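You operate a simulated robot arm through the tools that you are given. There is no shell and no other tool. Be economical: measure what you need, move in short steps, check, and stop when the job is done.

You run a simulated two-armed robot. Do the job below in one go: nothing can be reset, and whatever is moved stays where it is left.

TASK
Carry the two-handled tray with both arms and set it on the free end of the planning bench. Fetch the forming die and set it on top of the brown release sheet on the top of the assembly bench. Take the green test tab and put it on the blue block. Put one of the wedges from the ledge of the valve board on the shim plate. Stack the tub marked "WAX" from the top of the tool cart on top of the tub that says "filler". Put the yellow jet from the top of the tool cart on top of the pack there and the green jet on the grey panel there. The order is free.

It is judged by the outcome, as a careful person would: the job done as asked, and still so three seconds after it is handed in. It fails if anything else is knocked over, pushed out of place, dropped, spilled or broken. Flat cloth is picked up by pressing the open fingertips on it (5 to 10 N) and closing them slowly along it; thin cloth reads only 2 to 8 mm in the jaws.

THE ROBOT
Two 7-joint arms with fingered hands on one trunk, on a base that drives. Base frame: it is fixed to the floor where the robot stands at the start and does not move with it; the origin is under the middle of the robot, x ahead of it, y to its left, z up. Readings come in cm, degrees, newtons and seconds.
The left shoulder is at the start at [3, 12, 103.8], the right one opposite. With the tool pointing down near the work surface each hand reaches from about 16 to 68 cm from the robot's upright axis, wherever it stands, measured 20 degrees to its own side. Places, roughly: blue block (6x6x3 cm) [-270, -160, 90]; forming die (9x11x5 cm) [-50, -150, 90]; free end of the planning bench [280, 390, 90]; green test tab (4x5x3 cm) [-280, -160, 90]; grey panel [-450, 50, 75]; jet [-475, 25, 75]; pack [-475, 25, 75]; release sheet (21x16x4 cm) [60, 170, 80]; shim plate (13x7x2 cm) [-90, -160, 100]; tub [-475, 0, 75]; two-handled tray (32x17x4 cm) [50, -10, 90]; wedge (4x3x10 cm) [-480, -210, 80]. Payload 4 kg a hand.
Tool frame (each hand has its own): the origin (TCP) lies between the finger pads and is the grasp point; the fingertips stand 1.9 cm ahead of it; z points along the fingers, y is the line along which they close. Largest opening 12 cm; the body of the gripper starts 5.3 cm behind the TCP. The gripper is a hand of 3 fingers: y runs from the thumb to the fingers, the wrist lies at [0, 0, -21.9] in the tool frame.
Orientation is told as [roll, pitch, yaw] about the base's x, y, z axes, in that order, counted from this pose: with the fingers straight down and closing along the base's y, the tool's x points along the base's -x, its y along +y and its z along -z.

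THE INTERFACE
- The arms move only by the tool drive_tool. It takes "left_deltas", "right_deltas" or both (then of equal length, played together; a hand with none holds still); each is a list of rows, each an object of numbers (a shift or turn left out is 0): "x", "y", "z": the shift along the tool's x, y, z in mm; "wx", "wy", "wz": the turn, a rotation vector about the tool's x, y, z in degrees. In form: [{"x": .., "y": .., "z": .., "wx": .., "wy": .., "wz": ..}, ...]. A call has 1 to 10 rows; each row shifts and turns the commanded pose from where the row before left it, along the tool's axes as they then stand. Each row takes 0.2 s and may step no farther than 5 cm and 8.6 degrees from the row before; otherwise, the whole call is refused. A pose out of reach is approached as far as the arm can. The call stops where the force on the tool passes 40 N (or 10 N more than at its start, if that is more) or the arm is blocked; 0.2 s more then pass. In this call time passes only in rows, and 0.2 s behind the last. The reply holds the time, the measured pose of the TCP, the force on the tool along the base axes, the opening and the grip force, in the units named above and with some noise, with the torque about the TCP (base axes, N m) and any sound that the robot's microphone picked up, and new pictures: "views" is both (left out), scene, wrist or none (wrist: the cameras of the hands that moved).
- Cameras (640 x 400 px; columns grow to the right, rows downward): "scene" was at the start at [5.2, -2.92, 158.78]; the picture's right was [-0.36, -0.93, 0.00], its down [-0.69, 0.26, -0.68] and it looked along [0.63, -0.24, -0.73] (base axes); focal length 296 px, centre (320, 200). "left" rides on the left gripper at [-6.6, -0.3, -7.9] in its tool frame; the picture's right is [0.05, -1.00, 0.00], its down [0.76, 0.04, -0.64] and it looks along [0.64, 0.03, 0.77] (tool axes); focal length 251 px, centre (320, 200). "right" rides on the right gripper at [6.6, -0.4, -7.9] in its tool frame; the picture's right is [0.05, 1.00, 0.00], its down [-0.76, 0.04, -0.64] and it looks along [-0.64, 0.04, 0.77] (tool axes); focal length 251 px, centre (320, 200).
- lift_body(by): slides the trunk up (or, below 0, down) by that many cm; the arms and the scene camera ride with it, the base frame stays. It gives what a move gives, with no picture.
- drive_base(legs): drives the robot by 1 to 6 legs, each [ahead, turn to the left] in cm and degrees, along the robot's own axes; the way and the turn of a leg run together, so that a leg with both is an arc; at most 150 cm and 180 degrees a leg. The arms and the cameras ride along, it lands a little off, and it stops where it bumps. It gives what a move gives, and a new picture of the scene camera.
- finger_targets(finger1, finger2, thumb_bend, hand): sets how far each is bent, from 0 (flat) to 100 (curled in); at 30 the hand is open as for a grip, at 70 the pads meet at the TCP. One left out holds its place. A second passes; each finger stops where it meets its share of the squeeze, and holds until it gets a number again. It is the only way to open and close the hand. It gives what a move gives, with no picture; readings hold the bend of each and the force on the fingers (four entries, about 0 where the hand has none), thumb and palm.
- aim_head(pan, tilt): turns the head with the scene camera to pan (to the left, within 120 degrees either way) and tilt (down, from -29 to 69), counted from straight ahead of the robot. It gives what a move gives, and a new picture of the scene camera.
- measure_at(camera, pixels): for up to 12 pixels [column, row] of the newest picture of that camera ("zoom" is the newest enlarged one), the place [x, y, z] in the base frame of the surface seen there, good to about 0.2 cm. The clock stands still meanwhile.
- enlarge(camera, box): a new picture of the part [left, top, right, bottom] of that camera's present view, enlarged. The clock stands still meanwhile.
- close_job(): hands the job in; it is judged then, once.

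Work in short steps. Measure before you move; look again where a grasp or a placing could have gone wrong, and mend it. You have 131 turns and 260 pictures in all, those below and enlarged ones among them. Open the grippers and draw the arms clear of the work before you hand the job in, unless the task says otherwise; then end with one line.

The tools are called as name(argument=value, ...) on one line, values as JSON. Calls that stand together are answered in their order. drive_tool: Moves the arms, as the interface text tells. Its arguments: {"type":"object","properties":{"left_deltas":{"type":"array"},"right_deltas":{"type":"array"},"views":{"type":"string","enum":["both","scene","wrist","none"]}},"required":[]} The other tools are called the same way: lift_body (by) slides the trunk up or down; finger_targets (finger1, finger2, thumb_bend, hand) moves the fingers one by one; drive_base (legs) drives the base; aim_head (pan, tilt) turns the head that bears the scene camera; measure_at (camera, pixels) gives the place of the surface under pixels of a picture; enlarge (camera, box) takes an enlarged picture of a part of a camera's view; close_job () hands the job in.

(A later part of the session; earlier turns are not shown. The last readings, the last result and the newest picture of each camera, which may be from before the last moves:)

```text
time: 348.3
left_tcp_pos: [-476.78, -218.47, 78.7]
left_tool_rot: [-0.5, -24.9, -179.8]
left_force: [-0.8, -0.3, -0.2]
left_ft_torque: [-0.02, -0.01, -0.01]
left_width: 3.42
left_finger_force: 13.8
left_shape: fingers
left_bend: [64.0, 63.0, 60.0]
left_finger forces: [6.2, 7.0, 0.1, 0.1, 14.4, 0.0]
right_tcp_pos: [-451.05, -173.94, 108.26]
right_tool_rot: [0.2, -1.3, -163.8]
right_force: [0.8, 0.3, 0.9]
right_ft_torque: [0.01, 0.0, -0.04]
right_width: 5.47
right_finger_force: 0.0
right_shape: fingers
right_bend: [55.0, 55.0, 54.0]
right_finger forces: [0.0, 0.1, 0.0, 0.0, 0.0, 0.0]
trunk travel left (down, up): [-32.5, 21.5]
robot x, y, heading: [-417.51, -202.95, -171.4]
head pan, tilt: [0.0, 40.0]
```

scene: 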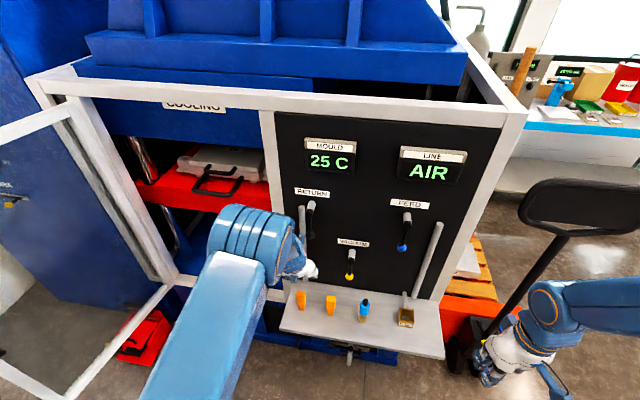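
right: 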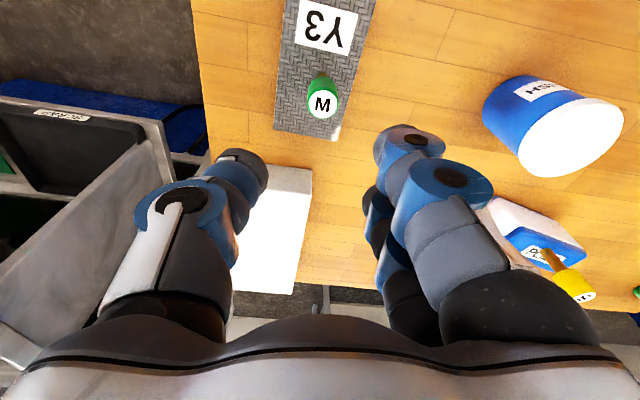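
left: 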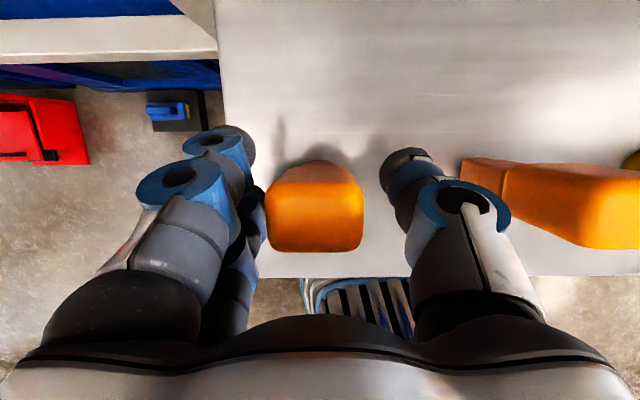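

Firm three-point grip. I tighten slightly, lift straight up and retract.

finger_targets(hand="left", finger1=72, finger2=72, thumb_bend=71)

drive_tool(left_deltas=[{"x": -5, "z": -10}, {"x": -18, "z": -39}, {"x": -19, "z": -42}, {"x": -19, "z": -42}, {"x": 45, "z": -21}, {"x": 45, "z": -21}, {"x": 45, "z": -21}, {"x": 40, "z": -20}], views="both")

```text
time: 349.3
left_tcp_pos: [-476.82, -218.5, 78.75]
left_tool_rot: [-0.4, -24.8, -179.8]
left_force: [-0.2, 0.5, 0.3]
left_ft_torque: [-0.03, 0.01, 0.0]
left_width: 3.25
left_finger_force: 18.4
left_shape: fingers
left_bend: [65.0, 64.0, 59.0]
left_finger forces: [7.9, 9.3, 0.0, 0.0, 19.0, 0.0]
right_tcp_pos: [-451.05, -173.9, 108.12]
right_tool_rot: [0.2, -1.4, -164.0]
right_force: [-0.1, -0.5, 0.7]
right_ft_torque: [0.02, 0.04, 0.0]
right_width: 5.42
right_finger_force: 0.0
right_shape: fingers
right_bend: [55.0, 55.0, 54.0]
right_finger forces: [0.0, 0.0, 0.0, 0.0, 0.0, 0.0]
trunk travel left (down, up): [-32.5, 21.5]
robot x, y, heading: [-417.43, -203.34, -171.2]
head pan, tilt: [0.0, 40.0]
```

```text
time: 351.1
left_tcp_pos: [-457.6, -218.54, 93.35]
left_tool_rot: [-0.4, -24.9, -179.8]
left_force: [-0.8, 0.4, -1.1]
left_ft_torque: [0.01, 0.03, -0.02]
left_width: 3.23
left_finger_force: 17.3
left_shape: fingers
left_bend: [65.0, 64.0, 60.0]
left_finger forces: [7.4, 8.9, 0.0, 0.1, 18.1, 0.1]
right_tcp_pos: [-451.01, -174.03, 108.25]
right_tool_rot: [0.1, -1.3, -163.9]
right_force: [1.0, -0.2, 1.1]
right_ft_torque: [0.01, 0.0, -0.01]
right_width: 5.44
right_finger_force: 0.0
right_shape: fingers
right_bend: [55.0, 55.0, 54.0]
right_finger forces: [0.0, 0.0, 0.1, 0.1, 0.0, 0.1]
trunk travel left (down, up): [-32.5, 21.5]
robot x, y, heading: [-417.58, -203.17, -171.3]
head pan, tilt: [0.0, 40.0]
```

scene: 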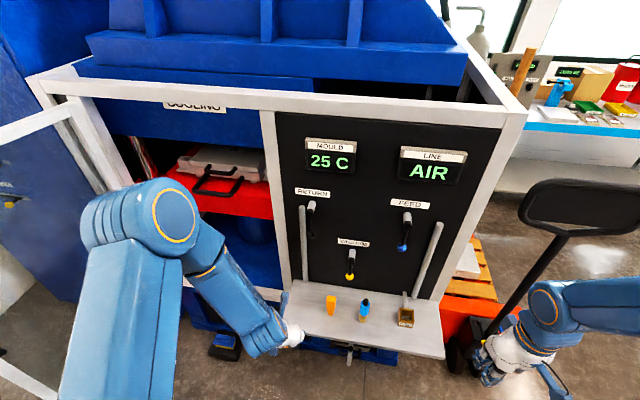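
left: 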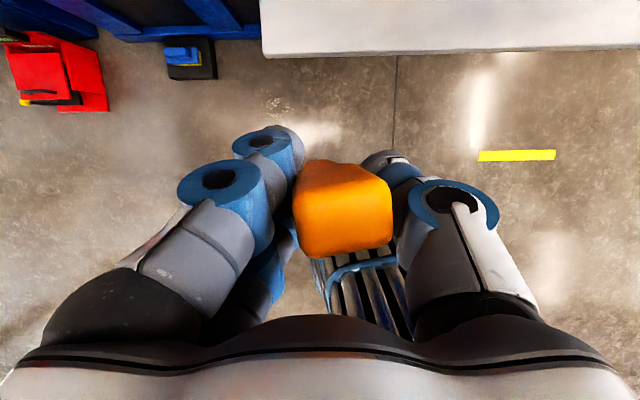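

Wedge held well. I raise it to travel height and reverse in an arc to face back toward the wooden table.

drive_tool(left_deltas=[{"x": 8, "z": -39}, {"x": 8, "z": -39}, {"x": 8, "z": -39}, {"x": 8, "z": -39}, {"x": 8, "z": -39}], views="none")

drive_base(legs=[[-60, 80]])

aim_head(pan=60, tilt=35)

```text
time: 352.3
left_tcp_pos: [-451.84, -217.97, 109.34]
left_tool_rot: [-0.4, -24.9, -180.0]
left_force: [1.0, 0.0, -0.6]
left_ft_torque: [-0.03, 0.0, 0.01]
left_width: 3.21
left_finger_force: 17.5
left_shape: fingers
left_bend: [65.0, 64.0, 60.0]
left_finger forces: [7.1, 8.7, 0.0, 0.1, 17.9, 0.1]
left hand out of reach, approached as far as the arm can: row 3, 4, 5
right_tcp_pos: [-450.83, -173.92, 108.18]
right_tool_rot: [0.2, -1.3, -163.9]
right_force: [-0.3, -0.5, -0.3]
right_ft_torque: [0.0, 0.04, 0.02]
right_width: 5.47
right_finger_force: 0.2
right_shape: fingers
right_bend: [55.0, 55.0, 54.0]
right_finger forces: [0.0, 0.0, 0.0, 0.0, 0.0, 0.1]
trunk travel left (down, up): [-32.5, 21.5]
robot x, y, heading: [-417.29, -203.5, -171.3]
head pan, tilt: [0.0, 40.0]
```

```text
time: 354.5
left_tcp_pos: [-416.5, -224.62, 109.5]
left_tool_rot: [-0.5, -23.7, -146.8]
left_force: [1.3, -0.4, -0.2]
left_ft_torque: [0.03, 0.08, 0.01]
left_width: 2.21
left_finger_force: 14.2
left_shape: fingers
left_bend: [72.0, 64.0, 63.0]
left_finger forces: [2.8, 11.4, 0.0, 0.0, 14.6, 0.1]
right_tcp_pos: [-439.02, -186.58, 108.44]
right_tool_rot: [0.0, -1.6, -130.6]
right_force: [1.9, 1.0, -0.2]
right_ft_torque: [-0.06, 0.13, -0.01]
right_width: 5.44
right_finger_force: 0.1
right_shape: fingers
right_bend: [55.0, 55.0, 54.0]
right_finger forces: [0.1, 0.0, 0.0, 0.1, 0.0, 0.0]
trunk travel left (down, up): [-32.5, 21.5]
robot x, y, heading: [-396.34, -191.52, -142.4]
head pan, tilt: [0.0, 40.0]
stopped in leg 1: the robot was blocked; the commanded pose is now the measured one
```

scene: 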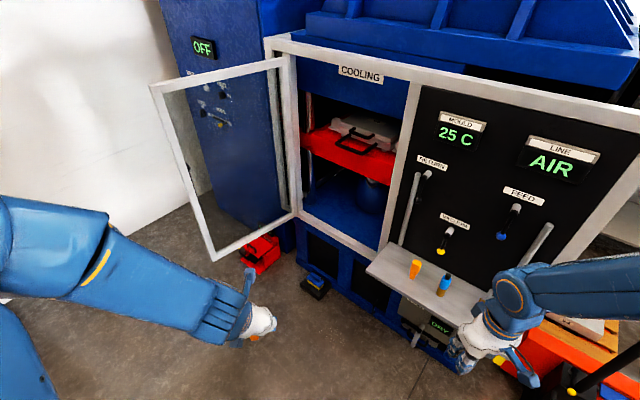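

```text
time: 355.8
left_tcp_pos: [-417.2, -224.75, 109.34]
left_tool_rot: [-0.4, -23.4, -146.8]
left_force: [0.2, 0.4, -0.9]
left_ft_torque: [-0.01, 0.0, 0.02]
left_width: 2.2
left_finger_force: 13.8
left_shape: fingers
left_bend: [72.0, 64.0, 63.0]
left_finger forces: [2.9, 11.3, 0.0, 0.0, 14.7, 0.0]
right_tcp_pos: [-439.68, -186.7, 108.13]
right_tool_rot: [0.3, -1.2, -130.6]
right_force: [-0.1, 0.1, 0.0]
right_ft_torque: [-0.05, -0.04, 0.02]
right_width: 5.45
right_finger_force: 0.0
right_shape: fingers
right_bend: [55.0, 55.0, 54.0]
right_finger forces: [0.1, 0.0, 0.1, 0.0, 0.0, 0.1]
trunk travel left (down, up): [-32.5, 21.5]
robot x, y, heading: [-396.38, -191.29, -142.2]
head pan, tilt: [60.0, 35.0]
```

scene: 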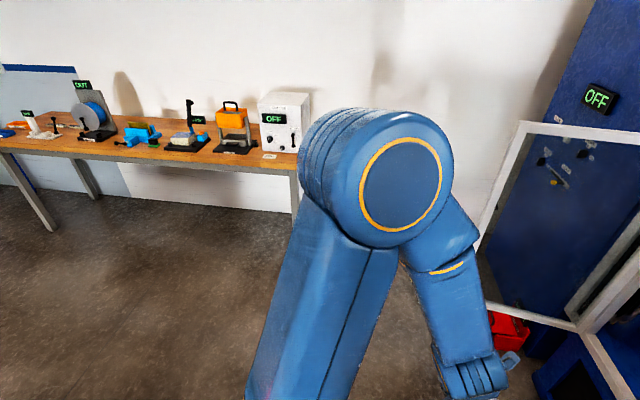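

The base stopped early again. I check the wedge in the left hand.

enlarge(camera="left", box=[0, 0, 640, 400])

aim_head(pan=115, tilt=35)

```text
1.00 times, centred on (320, 200) of left (not enlarged: the box is as wide or as high as the picture)
```

zoom: 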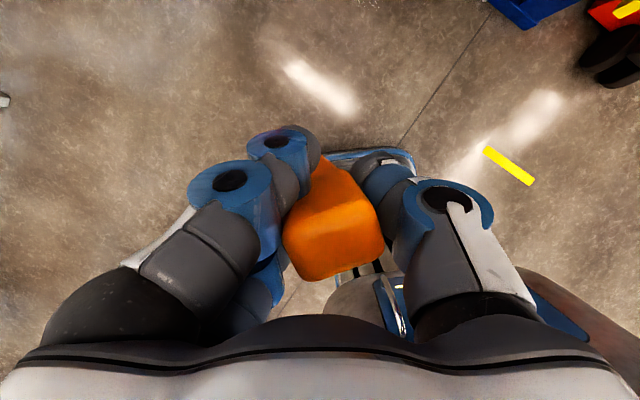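

```text
time: 357.0
left_tcp_pos: [-417.14, -224.67, 109.32]
left_tool_rot: [-0.3, -23.4, -146.7]
left_force: [-0.4, 0.6, -0.4]
left_ft_torque: [0.02, 0.02, 0.04]
left_width: 2.19
left_finger_force: 14.4
left_shape: fingers
left_bend: [72.0, 64.0, 63.0]
left_finger forces: [2.9, 11.2, 0.0, 0.0, 14.7, 0.0]
right_tcp_pos: [-439.43, -186.82, 108.03]
right_tool_rot: [0.2, -1.2, -130.5]
right_force: [-0.8, 0.4, 0.0]
right_ft_torque: [0.02, -0.02, -0.02]
right_width: 5.45
right_finger_force: 0.1
right_shape: fingers
right_bend: [55.0, 55.0, 54.0]
right_finger forces: [0.0, 0.0, 0.0, 0.0, 0.0, 0.0]
trunk travel left (down, up): [-32.5, 21.5]
robot x, y, heading: [-396.81, -191.36, -142.4]
head pan, tilt: [115.0, 35.0]
```

scene: 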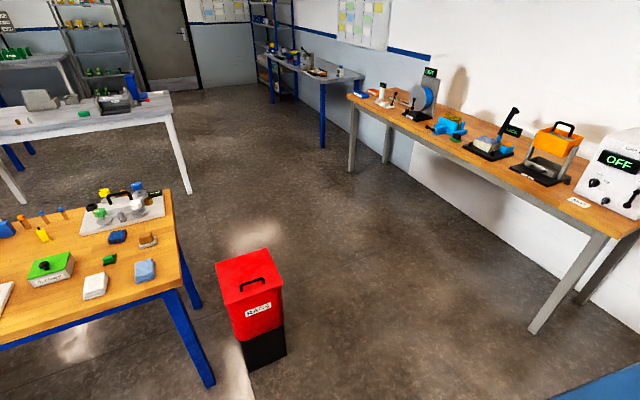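

A red RAGS bin stands near; on the wooden table's corner I see green and blue pieces. I zoom and measure.

enlarge(camera="scene", box=[0, 170, 200, 350])

measure_at(camera="scene", pixels=[[265, 360], [222, 270], [110, 260], [145, 268], [95, 285], [172, 195], [200, 280], [118, 237], [148, 240], [50, 265], [280, 290], [205, 380]])

```text
2.22 times, centred on (100, 260) of scene
```

zoom: 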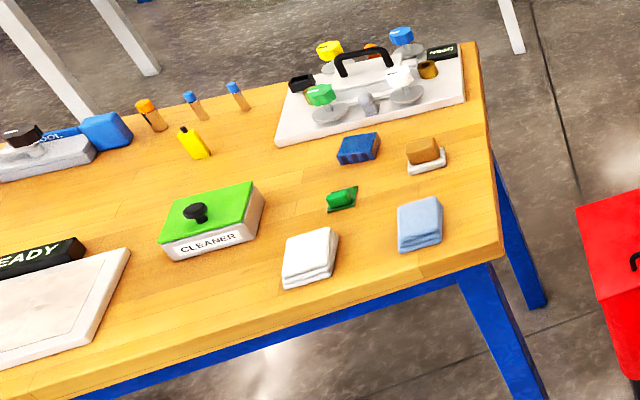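

```text
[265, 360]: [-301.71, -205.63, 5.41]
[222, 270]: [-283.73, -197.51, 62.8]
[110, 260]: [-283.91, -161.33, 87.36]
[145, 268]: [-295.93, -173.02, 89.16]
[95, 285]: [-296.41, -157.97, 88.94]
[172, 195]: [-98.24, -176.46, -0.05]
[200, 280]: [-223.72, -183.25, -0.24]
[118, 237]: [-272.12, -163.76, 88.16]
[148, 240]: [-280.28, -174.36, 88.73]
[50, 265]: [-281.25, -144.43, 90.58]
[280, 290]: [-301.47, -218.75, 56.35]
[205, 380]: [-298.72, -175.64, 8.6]
```

Tab at (−284,−161), blue block (−272,−164). I'll approach from the west facing +x; I turn left in small interleaved legs.

drive_base(legs=[[0, 24], [-4, 0], [0, 24], [4, 0], [0, 24], [-4, 0]])

```text
time: 360.2
left_tcp_pos: [-386.65, -226.57, 109.41]
left_tool_rot: [-0.4, -23.5, -102.5]
left_force: [-0.3, -1.3, -0.5]
left_ft_torque: [-0.01, 0.0, 0.03]
left_width: 2.04
left_finger_force: 13.9
left_shape: fingers
left_bend: [72.0, 64.0, 63.0]
left_finger forces: [2.2, 12.3, 0.0, 0.0, 14.4, 0.1]
right_tcp_pos: [-429.17, -215.19, 108.02]
right_tool_rot: [0.3, -1.2, -86.2]
right_force: [0.4, -0.3, -0.7]
right_ft_torque: [-0.01, -0.01, 0.0]
right_width: 5.48
right_finger_force: 0.1
right_shape: fingers
right_bend: [55.0, 55.0, 54.0]
right_finger forces: [0.0, 0.0, 0.0, 0.0, 0.1, 0.0]
trunk travel left (down, up): [-32.5, 21.5]
robot x, y, heading: [-398.08, -188.14, -97.4]
head pan, tilt: [115.0, 35.0]
stopped in leg 3: the robot was blocked; the commanded pose is now the measured one
```

scene: 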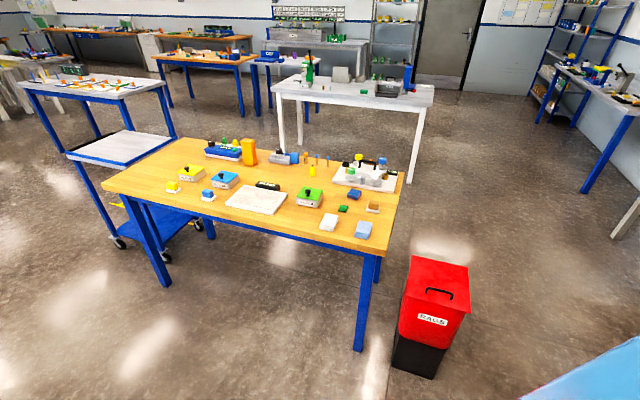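

Another 45° achieved. I continue.

drive_base(legs=[[0, 44]])

drive_base(legs=[[0, 44]])

drive_base(legs=[[0, 40], [60, 0]])

```text
time: 362.2
left_tcp_pos: [-366.48, -213.21, 109.29]
left_tool_rot: [-0.7, -23.3, -68.1]
left_force: [0.2, 0.5, -0.8]
left_ft_torque: [0.02, 0.02, -0.03]
left_width: 1.89
left_finger_force: 14.2
left_shape: fingers
left_bend: [72.0, 63.0, 63.0]
left_finger forces: [1.5, 12.5, 0.0, 0.0, 14.1, 0.1]
right_tcp_pos: [-408.05, -227.61, 108.03]
right_tool_rot: [0.1, -0.9, -52.0]
right_force: [1.2, 0.4, -0.2]
right_ft_torque: [0.02, 0.06, 0.03]
right_width: 5.48
right_finger_force: 0.0
right_shape: fingers
right_bend: [55.0, 55.0, 54.0]
right_finger forces: [0.1, 0.0, 0.1, 0.1, 0.1, 0.0]
trunk travel left (down, up): [-32.5, 21.5]
robot x, y, heading: [-401.17, -188.46, -64.5]
head pan, tilt: [115.0, 35.0]
stopped in leg 1: the robot was blocked; the commanded pose is now the measured one
```

scene: 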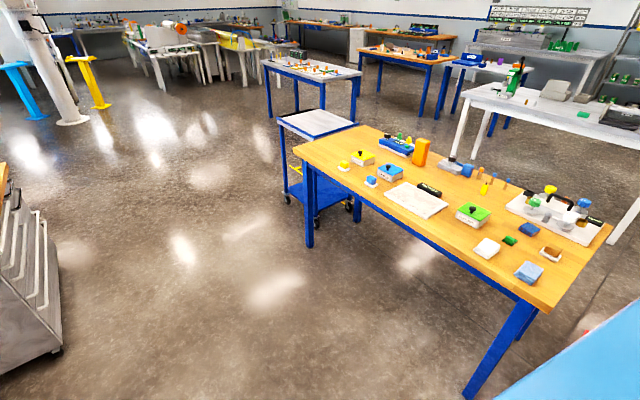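

```text
time: 364.4
left_tcp_pos: [-359.14, -186.06, 109.34]
left_tool_rot: [-0.5, -23.5, -28.7]
left_force: [0.6, -0.1, -0.9]
left_ft_torque: [-0.02, -0.02, 0.01]
left_width: 1.82
left_finger_force: 13.6
left_shape: fingers
left_bend: [72.0, 63.0, 64.0]
left_finger forces: [1.0, 12.8, 0.0, 0.1, 13.6, 0.0]
right_tcp_pos: [-381.95, -223.7, 108.07]
right_tool_rot: [0.2, -1.0, -12.5]
right_force: [0.4, 0.3, 0.0]
right_ft_torque: [0.0, 0.02, 0.03]
right_width: 5.47
right_finger_force: 0.0
right_shape: fingers
right_bend: [55.0, 55.0, 54.0]
right_finger forces: [0.0, 0.1, 0.0, 0.0, 0.0, 0.1]
trunk travel left (down, up): [-32.5, 21.5]
robot x, y, heading: [-402.76, -192.67, -24.0]
head pan, tilt: [115.0, 35.0]
stopped in leg 1: the robot was blocked; the commanded pose is now the measured one
```

scene: 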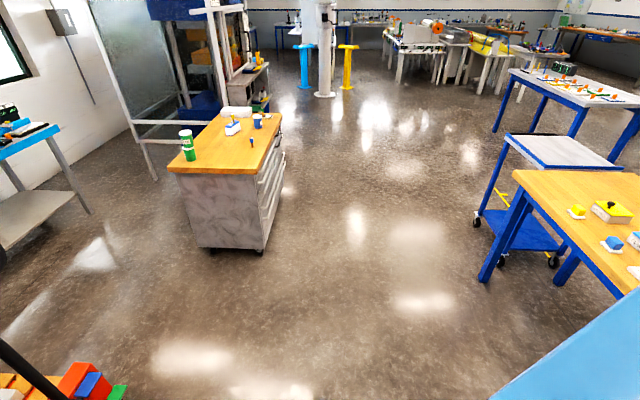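

```text
time: 366.6
left_tcp_pos: [-372.33, -161.07, 109.59]
left_tool_rot: [-0.5, -23.6, 9.1]
left_force: [-0.1, 0.1, -0.6]
left_ft_torque: [-0.01, -0.02, -0.01]
left_width: 1.7
left_finger_force: 13.9
left_shape: fingers
left_bend: [72.0, 63.0, 64.0]
left_finger forces: [0.8, 13.0, 0.0, 0.0, 13.3, 0.0]
right_tcp_pos: [-367.39, -204.81, 108.14]
right_tool_rot: [0.3, -1.0, 25.1]
right_force: [0.8, 0.1, 0.4]
right_ft_torque: [-0.01, -0.02, -0.01]
right_width: 5.48
right_finger_force: 0.0
right_shape: fingers
right_bend: [55.0, 55.0, 54.0]
right_finger forces: [0.0, 0.0, 0.1, 0.0, 0.0, 0.0]
trunk travel left (down, up): [-32.5, 21.5]
robot x, y, heading: [-402.03, -196.22, 13.1]
head pan, tilt: [115.0, 35.0]
stopped in leg 1: the robot was blocked; the commanded pose is now the measured one
```

scene: 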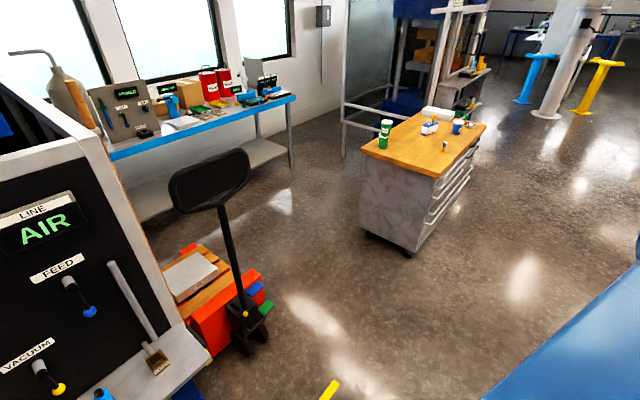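

I turn a bit further left, drive to about (−343,−150) and square up facing +x.

drive_base(legs=[[0, 25], [72, 0], [0, -38]])

aim_head(pan=-10, tilt=52)

```text
time: 373.4
left_tcp_pos: [-310.68, -121.45, 109.48]
left_tool_rot: [-0.4, -23.5, 0.4]
left_force: [0.6, -0.7, -0.9]
left_ft_torque: [0.03, -0.01, 0.01]
left_width: 1.73
left_finger_force: 13.5
left_shape: fingers
left_bend: [72.0, 63.0, 65.0]
left_finger forces: [0.7, 13.3, 0.1, 0.0, 12.9, 0.0]
right_tcp_pos: [-312.38, -165.45, 107.88]
right_tool_rot: [0.4, -1.0, 16.3]
right_force: [0.1, 0.2, 0.6]
right_ft_torque: [0.02, 0.01, -0.01]
right_width: 5.45
right_finger_force: 0.0
right_shape: fingers
right_bend: [55.0, 55.0, 54.0]
right_finger forces: [0.0, 0.0, 0.0, 0.0, 0.0, 0.1]
trunk travel left (down, up): [-32.5, 21.5]
robot x, y, heading: [-345.71, -148.0, 3.4]
head pan, tilt: [115.0, 35.0]
stopped in leg 3: the robot was blocked; the commanded pose is now the measured one
```

scene: 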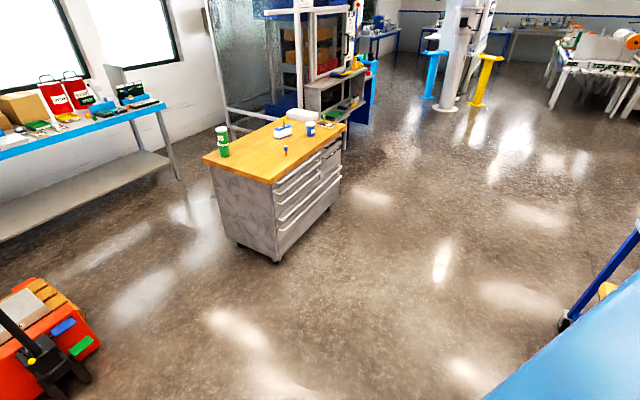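

```text
time: 375.5
left_tcp_pos: [-310.64, -121.25, 109.45]
left_tool_rot: [-0.6, -23.5, 0.5]
left_force: [0.3, 0.0, -0.1]
left_ft_torque: [0.01, -0.01, 0.02]
left_width: 1.73
left_finger_force: 13.1
left_shape: fingers
left_bend: [72.0, 63.0, 65.0]
left_finger forces: [0.7, 13.4, 0.0, 0.0, 12.8, 0.1]
right_tcp_pos: [-312.35, -165.31, 108.09]
right_tool_rot: [0.3, -1.0, 16.5]
right_force: [1.1, 0.2, -0.6]
right_ft_torque: [0.04, 0.0, -0.01]
right_width: 5.44
right_finger_force: 0.1
right_shape: fingers
right_bend: [55.0, 55.0, 54.0]
right_finger forces: [0.0, 0.0, 0.0, 0.0, 0.1, 0.1]
trunk travel left (down, up): [-32.5, 21.5]
robot x, y, heading: [-345.5, -147.95, 3.7]
head pan, tilt: [-10.0, 52.0]
```

scene: 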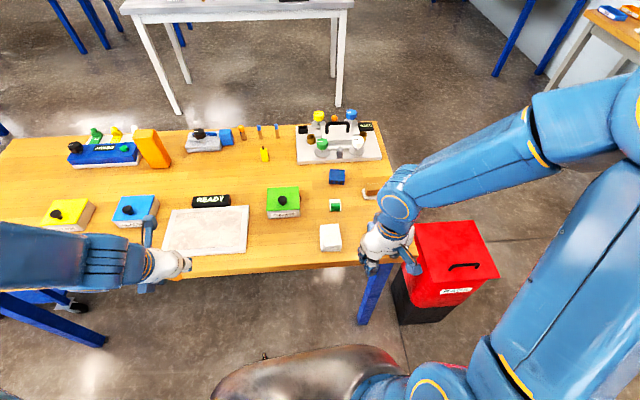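

I zoom on the tab and block and measure them.

enlarge(camera="scene", box=[300, 155, 380, 225])

measure_at(camera="zoom", pixels=[[240, 125], [320, 120], [270, 120], [280, 160], [235, 100], [345, 140], [262, 265], [285, 268], [240, 268], [262, 250], [265, 285], [262, 305]])

```text
5.71 times, centred on (340, 190) of scene
```

zoom: 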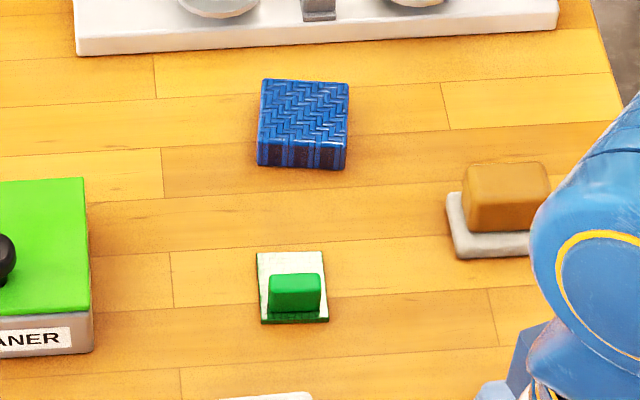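

```text
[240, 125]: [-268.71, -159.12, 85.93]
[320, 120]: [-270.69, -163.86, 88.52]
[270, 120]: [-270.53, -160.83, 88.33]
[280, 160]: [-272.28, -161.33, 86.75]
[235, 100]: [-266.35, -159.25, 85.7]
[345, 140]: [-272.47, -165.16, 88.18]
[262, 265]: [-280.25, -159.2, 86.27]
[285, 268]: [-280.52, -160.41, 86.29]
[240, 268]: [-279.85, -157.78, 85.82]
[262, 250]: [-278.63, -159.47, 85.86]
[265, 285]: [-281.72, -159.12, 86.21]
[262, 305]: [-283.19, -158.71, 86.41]
```

I measure the green grip of the tab more closely.

measure_at(camera="zoom", pixels=[[295, 278], [295, 300], [274, 285], [316, 285], [295, 310], [320, 318], [262, 318], [322, 255], [265, 90], [345, 95], [262, 150], [340, 152]])

```text
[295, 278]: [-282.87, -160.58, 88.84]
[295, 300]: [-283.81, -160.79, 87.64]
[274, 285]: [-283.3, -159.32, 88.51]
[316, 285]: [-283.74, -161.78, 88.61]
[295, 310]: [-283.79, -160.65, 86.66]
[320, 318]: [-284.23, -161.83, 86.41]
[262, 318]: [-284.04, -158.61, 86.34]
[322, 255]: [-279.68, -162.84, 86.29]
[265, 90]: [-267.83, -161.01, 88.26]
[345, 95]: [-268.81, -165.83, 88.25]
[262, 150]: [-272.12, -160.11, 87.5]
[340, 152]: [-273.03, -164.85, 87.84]
```

Grip centre (−283,−160.6), top 88.8; block top centre (−270,−163), z 88.3. I roll 12 cm closer so both are in reach, and square the right hand's yaw.

drive_base(legs=[[12, 0]])

drive_tool(right_deltas=[{"wz": 6.5}, {"wz": 6.5}], views="none")

```text
time: 376.7
left_tcp_pos: [-298.52, -120.51, 109.35]
left_tool_rot: [-0.4, -23.5, 0.5]
left_force: [0.5, 0.2, -0.2]
left_ft_torque: [0.02, 0.05, -0.02]
left_width: 1.75
left_finger_force: 13.0
left_shape: fingers
left_bend: [72.0, 63.0, 65.0]
left_finger forces: [0.8, 13.2, 0.0, 0.1, 12.8, 0.0]
right_tcp_pos: [-300.16, -164.59, 107.99]
right_tool_rot: [0.4, -1.0, 16.5]
right_force: [-0.1, 0.2, 0.3]
right_ft_torque: [0.03, 0.02, -0.01]
right_width: 5.45
right_finger_force: 0.1
right_shape: fingers
right_bend: [55.0, 55.0, 54.0]
right_finger forces: [0.0, 0.0, 0.1, 0.1, 0.0, 0.1]
trunk travel left (down, up): [-32.5, 21.5]
robot x, y, heading: [-333.96, -147.67, 3.8]
head pan, tilt: [-10.0, 52.0]
```

scene: 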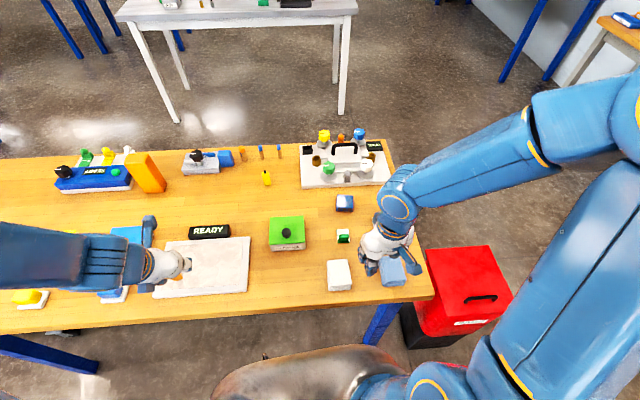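

```text
time: 377.3
left_tcp_pos: [-298.6, -120.42, 109.38]
left_tool_rot: [-0.4, -23.5, 0.5]
left_force: [0.5, -0.2, -0.6]
left_ft_torque: [0.0, -0.03, 0.01]
left_width: 1.74
left_finger_force: 13.5
left_shape: fingers
left_bend: [72.0, 63.0, 65.0]
left_finger forces: [0.7, 13.4, 0.0, 0.0, 12.7, 0.0]
right_tcp_pos: [-300.07, -164.46, 108.06]
right_tool_rot: [0.5, -0.9, 3.5]
right_force: [-0.2, 0.1, 0.1]
right_ft_torque: [-0.02, 0.03, 0.02]
right_width: 5.45
right_finger_force: 0.1
right_shape: fingers
right_bend: [55.0, 55.0, 54.0]
right_finger forces: [0.0, 0.1, 0.1, 0.0, 0.0, 0.0]
trunk travel left (down, up): [-32.5, 21.5]
robot x, y, heading: [-334.09, -147.36, 3.8]
head pan, tilt: [-10.0, 52.0]
```

I bring the right hand above the tab.

drive_tool(right_deltas=[{"x": -43, "y": 7, "z": 20}, {"x": -43, "y": 7, "z": 20}, {"x": -43, "y": 7, "z": 20}, {"x": -44, "y": 7, "z": 20}], views="wrist")

measure_at(camera="right", pixels=[[320, 100], [320, 120], [310, 110], [330, 110], [320, 90]])

```text
time: 378.3
left_tcp_pos: [-298.48, -120.51, 109.4]
left_tool_rot: [-0.4, -23.3, 0.6]
left_force: [0.7, 0.0, -0.7]
left_ft_torque: [0.01, 0.0, 0.04]
left_width: 1.71
left_finger_force: 13.0
left_shape: fingers
left_bend: [72.0, 63.0, 65.0]
left_finger forces: [0.7, 13.2, 0.0, 0.0, 12.8, 0.1]
right_tcp_pos: [-282.83, -160.61, 100.27]
right_tool_rot: [0.5, -0.9, 3.5]
right_force: [0.2, 0.6, -0.3]
right_ft_torque: [-0.02, 0.02, -0.03]
right_width: 5.44
right_finger_force: 0.1
right_shape: fingers
right_bend: [55.0, 55.0, 54.0]
right_finger forces: [0.0, 0.0, 0.0, 0.0, 0.1, 0.1]
trunk travel left (down, up): [-32.5, 21.5]
robot x, y, heading: [-333.92, -147.08, 3.7]
head pan, tilt: [-10.0, 52.0]
```

right: 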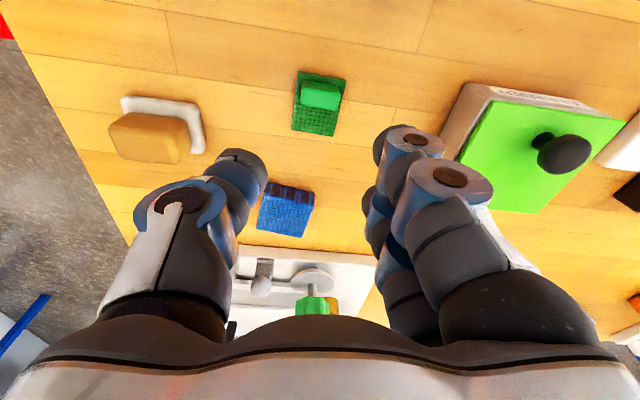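

```text
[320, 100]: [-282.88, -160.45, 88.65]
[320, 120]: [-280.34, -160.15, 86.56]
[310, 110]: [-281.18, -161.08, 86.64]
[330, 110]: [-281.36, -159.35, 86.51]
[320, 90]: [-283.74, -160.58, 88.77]
```

Grip lies right below the TCP. I descend so the fingertips straddle the green grip just above the plate, then close.

drive_tool(right_deltas=[{"x": 2, "z": 45}, {"z": 40}, {"z": 20}, {"z": 10}, {"z": 3}], views="wrist")

finger_targets(hand="right", finger1=68, finger2=68, thumb_bend=68)

```text
time: 379.5
left_tcp_pos: [-298.78, -120.47, 109.57]
left_tool_rot: [-0.4, -23.5, 0.4]
left_force: [-0.3, -0.1, -2.0]
left_ft_torque: [-0.01, 0.02, -0.02]
left_width: 1.72
left_finger_force: 13.6
left_shape: fingers
left_bend: [72.0, 63.0, 65.0]
left_finger forces: [0.8, 13.3, 0.1, 0.0, 12.8, 0.0]
right_tcp_pos: [-283.11, -160.42, 88.71]
right_tool_rot: [0.5, -1.2, 3.4]
right_force: [-2.3, 0.9, 20.6]
right_ft_torque: [-0.53, 0.18, 0.0]
right_width: 5.47
right_finger_force: 9.7
right_shape: fingers
right_bend: [55.0, 55.0, 54.0]
right_finger forces: [4.4, 0.0, 0.0, 0.0, 15.9, 0.0]
trunk travel left (down, up): [-32.5, 21.5]
robot x, y, heading: [-334.08, -147.26, 3.8]
head pan, tilt: [-10.0, 52.0]
```

right: 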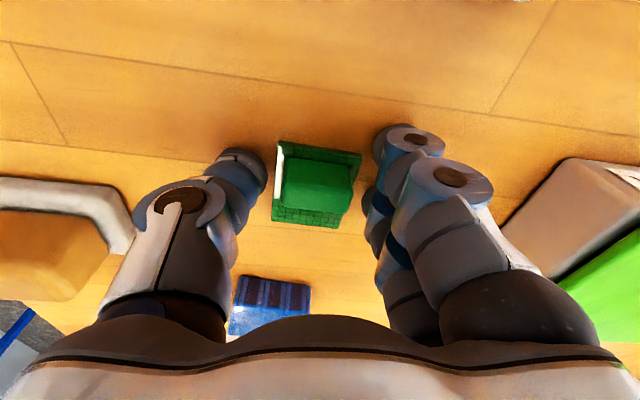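

```text
time: 380.5
left_tcp_pos: [-298.77, -120.49, 109.46]
left_tool_rot: [-0.5, -23.6, 0.5]
left_force: [-0.3, 0.9, -1.2]
left_ft_torque: [-0.01, -0.02, 0.01]
left_width: 1.74
left_finger_force: 13.7
left_shape: fingers
left_bend: [72.0, 63.0, 65.0]
left_finger forces: [0.8, 13.3, 0.1, 0.0, 12.8, 0.0]
right_tcp_pos: [-283.1, -160.43, 88.57]
right_tool_rot: [0.5, -1.1, 3.5]
right_force: [5.5, -9.4, 25.0]
right_ft_torque: [-0.8, -0.07, 0.15]
right_width: 2.65
right_finger_force: 18.1
right_shape: fingers
right_bend: [68.0, 65.0, 61.0]
right_finger forces: [0.0, 8.7, 0.0, 0.0, 27.7, 0.0]
trunk travel left (down, up): [-32.5, 21.5]
robot x, y, heading: [-333.75, -147.52, 3.6]
head pan, tilt: [-10.0, 52.0]
```

Closed with contact on finger 2 and thumb. I lift slightly and look.

drive_tool(right_deltas=[{"z": -10}, {"z": -30}, {"z": -20}], views="both")

enlarge(camera="right", box=[220, 80, 420, 280])

```text
time: 381.3
left_tcp_pos: [-298.61, -120.41, 109.48]
left_tool_rot: [-0.6, -23.5, 0.6]
left_force: [-0.4, 0.3, -2.0]
left_ft_torque: [-0.01, -0.01, -0.02]
left_width: 1.74
left_finger_force: 13.5
left_shape: fingers
left_bend: [72.0, 63.0, 65.0]
left_finger forces: [0.7, 13.4, 0.2, 0.0, 12.8, 0.1]
right_tcp_pos: [-282.93, -160.43, 94.5]
right_tool_rot: [0.6, -0.9, 3.6]
right_force: [0.0, -0.3, -1.1]
right_ft_torque: [0.01, 0.0, 0.02]
right_width: 2.37
right_finger_force: 9.5
right_shape: fingers
right_bend: [68.0, 64.0, 62.0]
right_finger forces: [0.1, 9.4, 0.1, 0.0, 8.6, 0.0]
trunk travel left (down, up): [-32.5, 21.5]
robot x, y, heading: [-333.9, -147.0, 3.6]
head pan, tilt: [-10.0, 52.0]
```

scene: 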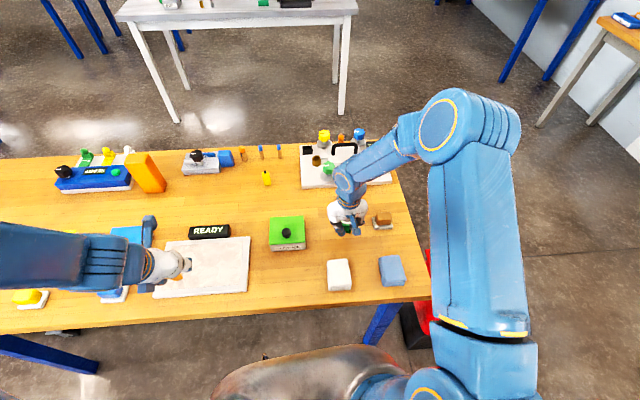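
right: 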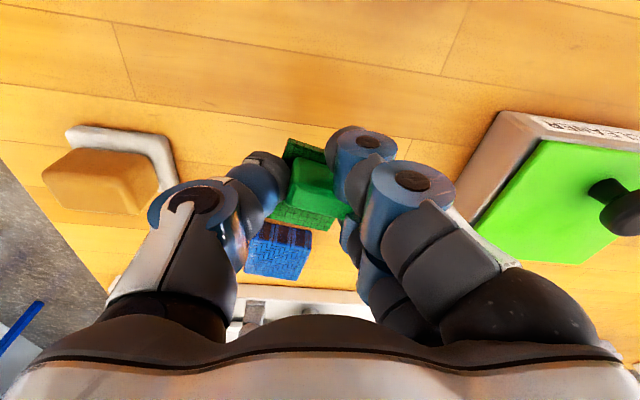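

```text
2.00 times, centred on (320, 180) of right
```

zoom: 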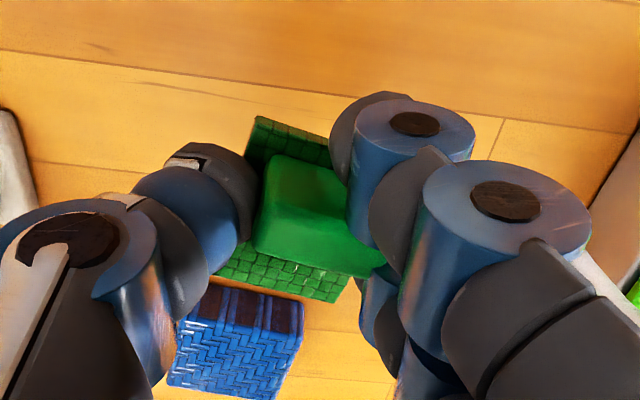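

The tab is held, turned ~20°. I measure the plate corners and the block to place it centrally.

measure_at(camera="zoom", pixels=[[262, 122], [320, 145], [222, 272], [338, 298], [300, 180], [290, 235], [180, 385], [285, 390], [215, 330], [298, 310]])

```text
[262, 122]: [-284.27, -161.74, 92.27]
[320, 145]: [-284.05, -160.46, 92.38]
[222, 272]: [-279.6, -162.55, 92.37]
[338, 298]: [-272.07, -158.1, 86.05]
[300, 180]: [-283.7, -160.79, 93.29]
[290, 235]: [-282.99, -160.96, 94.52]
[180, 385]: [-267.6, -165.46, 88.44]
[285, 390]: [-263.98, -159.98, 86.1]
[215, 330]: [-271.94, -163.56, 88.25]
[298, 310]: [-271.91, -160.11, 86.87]
```

Plate centre (−281.7,−160.6), level. I move it 11.7 cm forward and 2.5 cm right, above the block.

drive_tool(right_deltas=[{"x": -38.5, "y": -10.7}, {"x": -38.5, "y": -10.7}, {"x": -38.5, "y": -10.7}], views="both")

enlarge(camera="right", box=[220, 80, 420, 280])

enlarge(camera="scene", box=[310, 140, 410, 240])

```text
time: 382.1
left_tcp_pos: [-298.6, -120.47, 109.33]
left_tool_rot: [-0.4, -23.5, 0.4]
left_force: [-0.5, -0.1, -0.2]
left_ft_torque: [-0.03, -0.01, 0.01]
left_width: 1.72
left_finger_force: 13.1
left_shape: fingers
left_bend: [72.0, 63.0, 65.0]
left_finger forces: [0.6, 13.4, 0.0, 0.1, 12.9, 0.1]
right_tcp_pos: [-271.48, -162.99, 94.73]
right_tool_rot: [0.5, -0.9, 3.5]
right_force: [1.5, 0.1, -0.6]
right_ft_torque: [-0.03, 0.02, 0.01]
right_width: 2.38
right_finger_force: 8.7
right_shape: fingers
right_bend: [68.0, 64.0, 62.0]
right_finger forces: [0.0, 9.6, 0.0, 0.0, 8.6, 0.1]
trunk travel left (down, up): [-32.5, 21.5]
robot x, y, heading: [-333.64, -147.3, 3.8]
head pan, tilt: [-10.0, 52.0]
```

scene: 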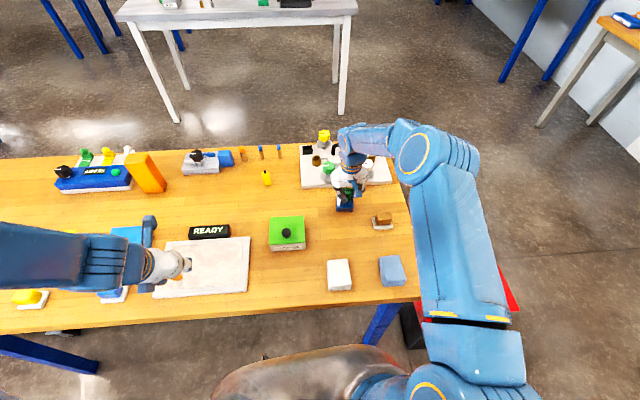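
right: 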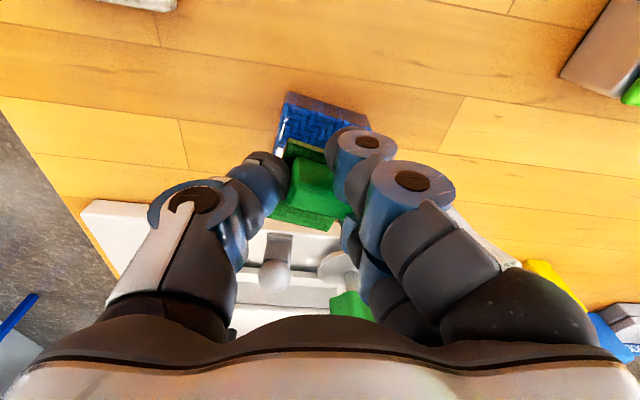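

```text
2.00 times, centred on (320, 180) of right
```

zoom: 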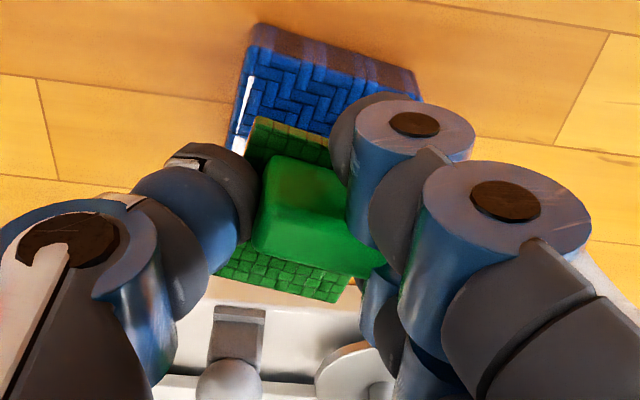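

```text
4.00 times, centred on (360, 190) of scene
```

zoom: 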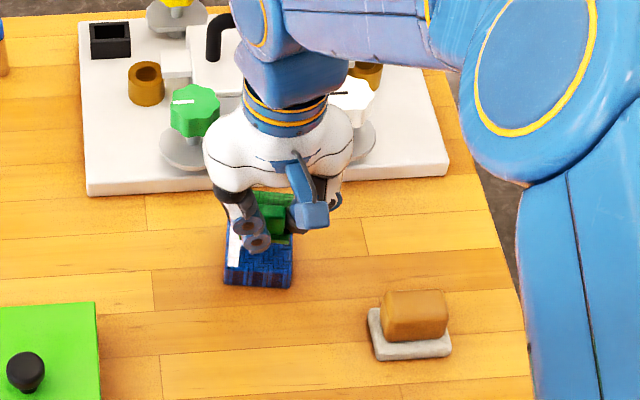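

Plate centre is now ≈(−270.2,−163.2). Before lowering I measure the rack's knobs near the palm.

measure_at(camera="right", pixels=[[275, 280], [350, 305], [338, 265], [265, 245], [282, 130], [310, 100], [350, 115]])

measure_at(camera="zoom", pixels=[[195, 110], [360, 100], [150, 85], [225, 40], [260, 265], [230, 270], [290, 285]])

```text
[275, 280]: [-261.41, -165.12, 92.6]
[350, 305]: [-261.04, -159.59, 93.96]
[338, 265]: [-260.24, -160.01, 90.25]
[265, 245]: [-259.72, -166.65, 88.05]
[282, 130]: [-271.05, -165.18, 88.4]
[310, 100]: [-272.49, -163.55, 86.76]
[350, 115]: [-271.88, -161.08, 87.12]
```

```text
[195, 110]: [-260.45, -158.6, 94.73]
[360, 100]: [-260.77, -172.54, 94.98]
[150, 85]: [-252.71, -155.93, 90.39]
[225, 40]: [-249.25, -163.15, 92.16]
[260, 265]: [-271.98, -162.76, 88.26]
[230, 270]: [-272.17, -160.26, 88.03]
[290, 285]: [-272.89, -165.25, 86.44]
```

Knob tops (≤95) stay below and ahead of the palm. I lower onto the block.

drive_tool(right_deltas=[{"z": 20}, {"z": 8}, {"z": 3}], views="none")

drive_tool(right_deltas=[{"z": 2}, {"z": 2}], views="wrist")

```text
time: 382.9
left_tcp_pos: [-298.61, -120.45, 109.41]
left_tool_rot: [-0.4, -23.4, 0.4]
left_force: [0.4, -0.6, 0.2]
left_ft_torque: [-0.01, -0.02, 0.03]
left_width: 1.73
left_finger_force: 13.4
left_shape: fingers
left_bend: [72.0, 63.0, 65.0]
left_finger forces: [0.7, 13.3, 0.1, 0.1, 12.8, 0.0]
right_tcp_pos: [-271.45, -162.98, 91.45]
right_tool_rot: [0.4, -0.9, 3.5]
right_force: [-0.2, -1.0, -0.3]
right_ft_torque: [0.0, -0.03, 0.0]
right_width: 2.39
right_finger_force: 8.6
right_shape: fingers
right_bend: [68.0, 64.0, 62.0]
right_finger forces: [0.1, 9.5, 0.0, 0.1, 8.6, 0.1]
trunk travel left (down, up): [-32.5, 21.5]
robot x, y, heading: [-333.74, -147.24, 3.8]
head pan, tilt: [-10.0, 52.0]
```

```text
time: 383.5
left_tcp_pos: [-298.62, -120.5, 109.39]
left_tool_rot: [-0.5, -23.5, 0.5]
left_force: [0.9, -0.3, -1.0]
left_ft_torque: [-0.03, 0.02, 0.04]
left_width: 1.72
left_finger_force: 14.1
left_shape: fingers
left_bend: [72.0, 63.0, 65.0]
left_finger forces: [0.7, 13.3, 0.1, 0.0, 12.7, 0.0]
right_tcp_pos: [-271.42, -163.0, 91.13]
right_tool_rot: [0.5, -0.9, 3.5]
right_force: [-0.3, 0.4, 0.4]
right_ft_torque: [-0.02, -0.03, 0.0]
right_width: 2.39
right_finger_force: 9.5
right_shape: fingers
right_bend: [68.0, 64.0, 62.0]
right_finger forces: [0.0, 9.6, 0.0, 0.0, 8.7, 0.1]
trunk travel left (down, up): [-32.5, 21.5]
robot x, y, heading: [-333.56, -146.87, 4.0]
head pan, tilt: [-10.0, 52.0]
```

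right: 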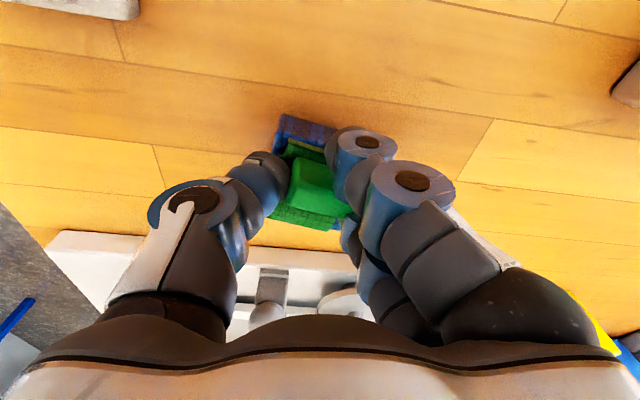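

Just about to touch; I lower until contact.

drive_tool(right_deltas=[{"z": 2}, {"z": 1.5}], views="none")

drive_tool(right_deltas=[{"z": 1}], views="wrist")

```text
time: 384.1
left_tcp_pos: [-298.74, -120.52, 109.59]
left_tool_rot: [-0.5, -23.6, 0.5]
left_force: [-0.1, 0.3, -0.3]
left_ft_torque: [-0.03, -0.02, -0.02]
left_width: 1.74
left_finger_force: 13.5
left_shape: fingers
left_bend: [72.0, 63.0, 65.0]
left_finger forces: [0.6, 13.2, 0.0, 0.0, 12.9, 0.1]
right_tcp_pos: [-271.36, -162.95, 90.96]
right_tool_rot: [0.4, -1.1, 3.5]
right_force: [-0.6, -0.7, 11.7]
right_ft_torque: [0.22, -0.19, -0.01]
right_width: 2.38
right_finger_force: 12.8
right_shape: fingers
right_bend: [68.0, 64.0, 62.0]
right_finger forces: [0.1, 14.9, 0.0, 0.1, 10.8, 0.1]
trunk travel left (down, up): [-32.5, 21.5]
robot x, y, heading: [-333.59, -147.27, 3.8]
head pan, tilt: [-10.0, 52.0]
```

```text
time: 384.5
left_tcp_pos: [-298.86, -120.54, 109.58]
left_tool_rot: [-0.5, -23.6, 0.4]
left_force: [-0.2, -0.7, -1.5]
left_ft_torque: [-0.02, -0.03, 0.0]
left_width: 1.72
left_finger_force: 13.5
left_shape: fingers
left_bend: [72.0, 63.0, 65.0]
left_finger forces: [0.7, 13.4, 0.0, 0.0, 12.8, 0.0]
right_tcp_pos: [-271.43, -162.96, 91.05]
right_tool_rot: [0.4, -1.3, 3.5]
right_force: [-1.1, -1.4, 18.7]
right_ft_torque: [0.18, -0.23, 0.03]
right_width: 2.39
right_finger_force: 16.1
right_shape: fingers
right_bend: [68.0, 64.0, 62.0]
right_finger forces: [0.0, 18.3, 0.0, 0.1, 13.5, 0.1]
trunk travel left (down, up): [-32.5, 21.5]
robot x, y, heading: [-333.66, -147.06, 3.6]
head pan, tilt: [-10.0, 52.0]
5 turns are left
```

right: 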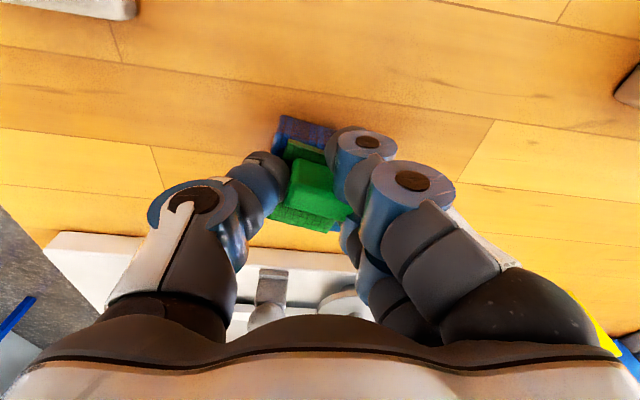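

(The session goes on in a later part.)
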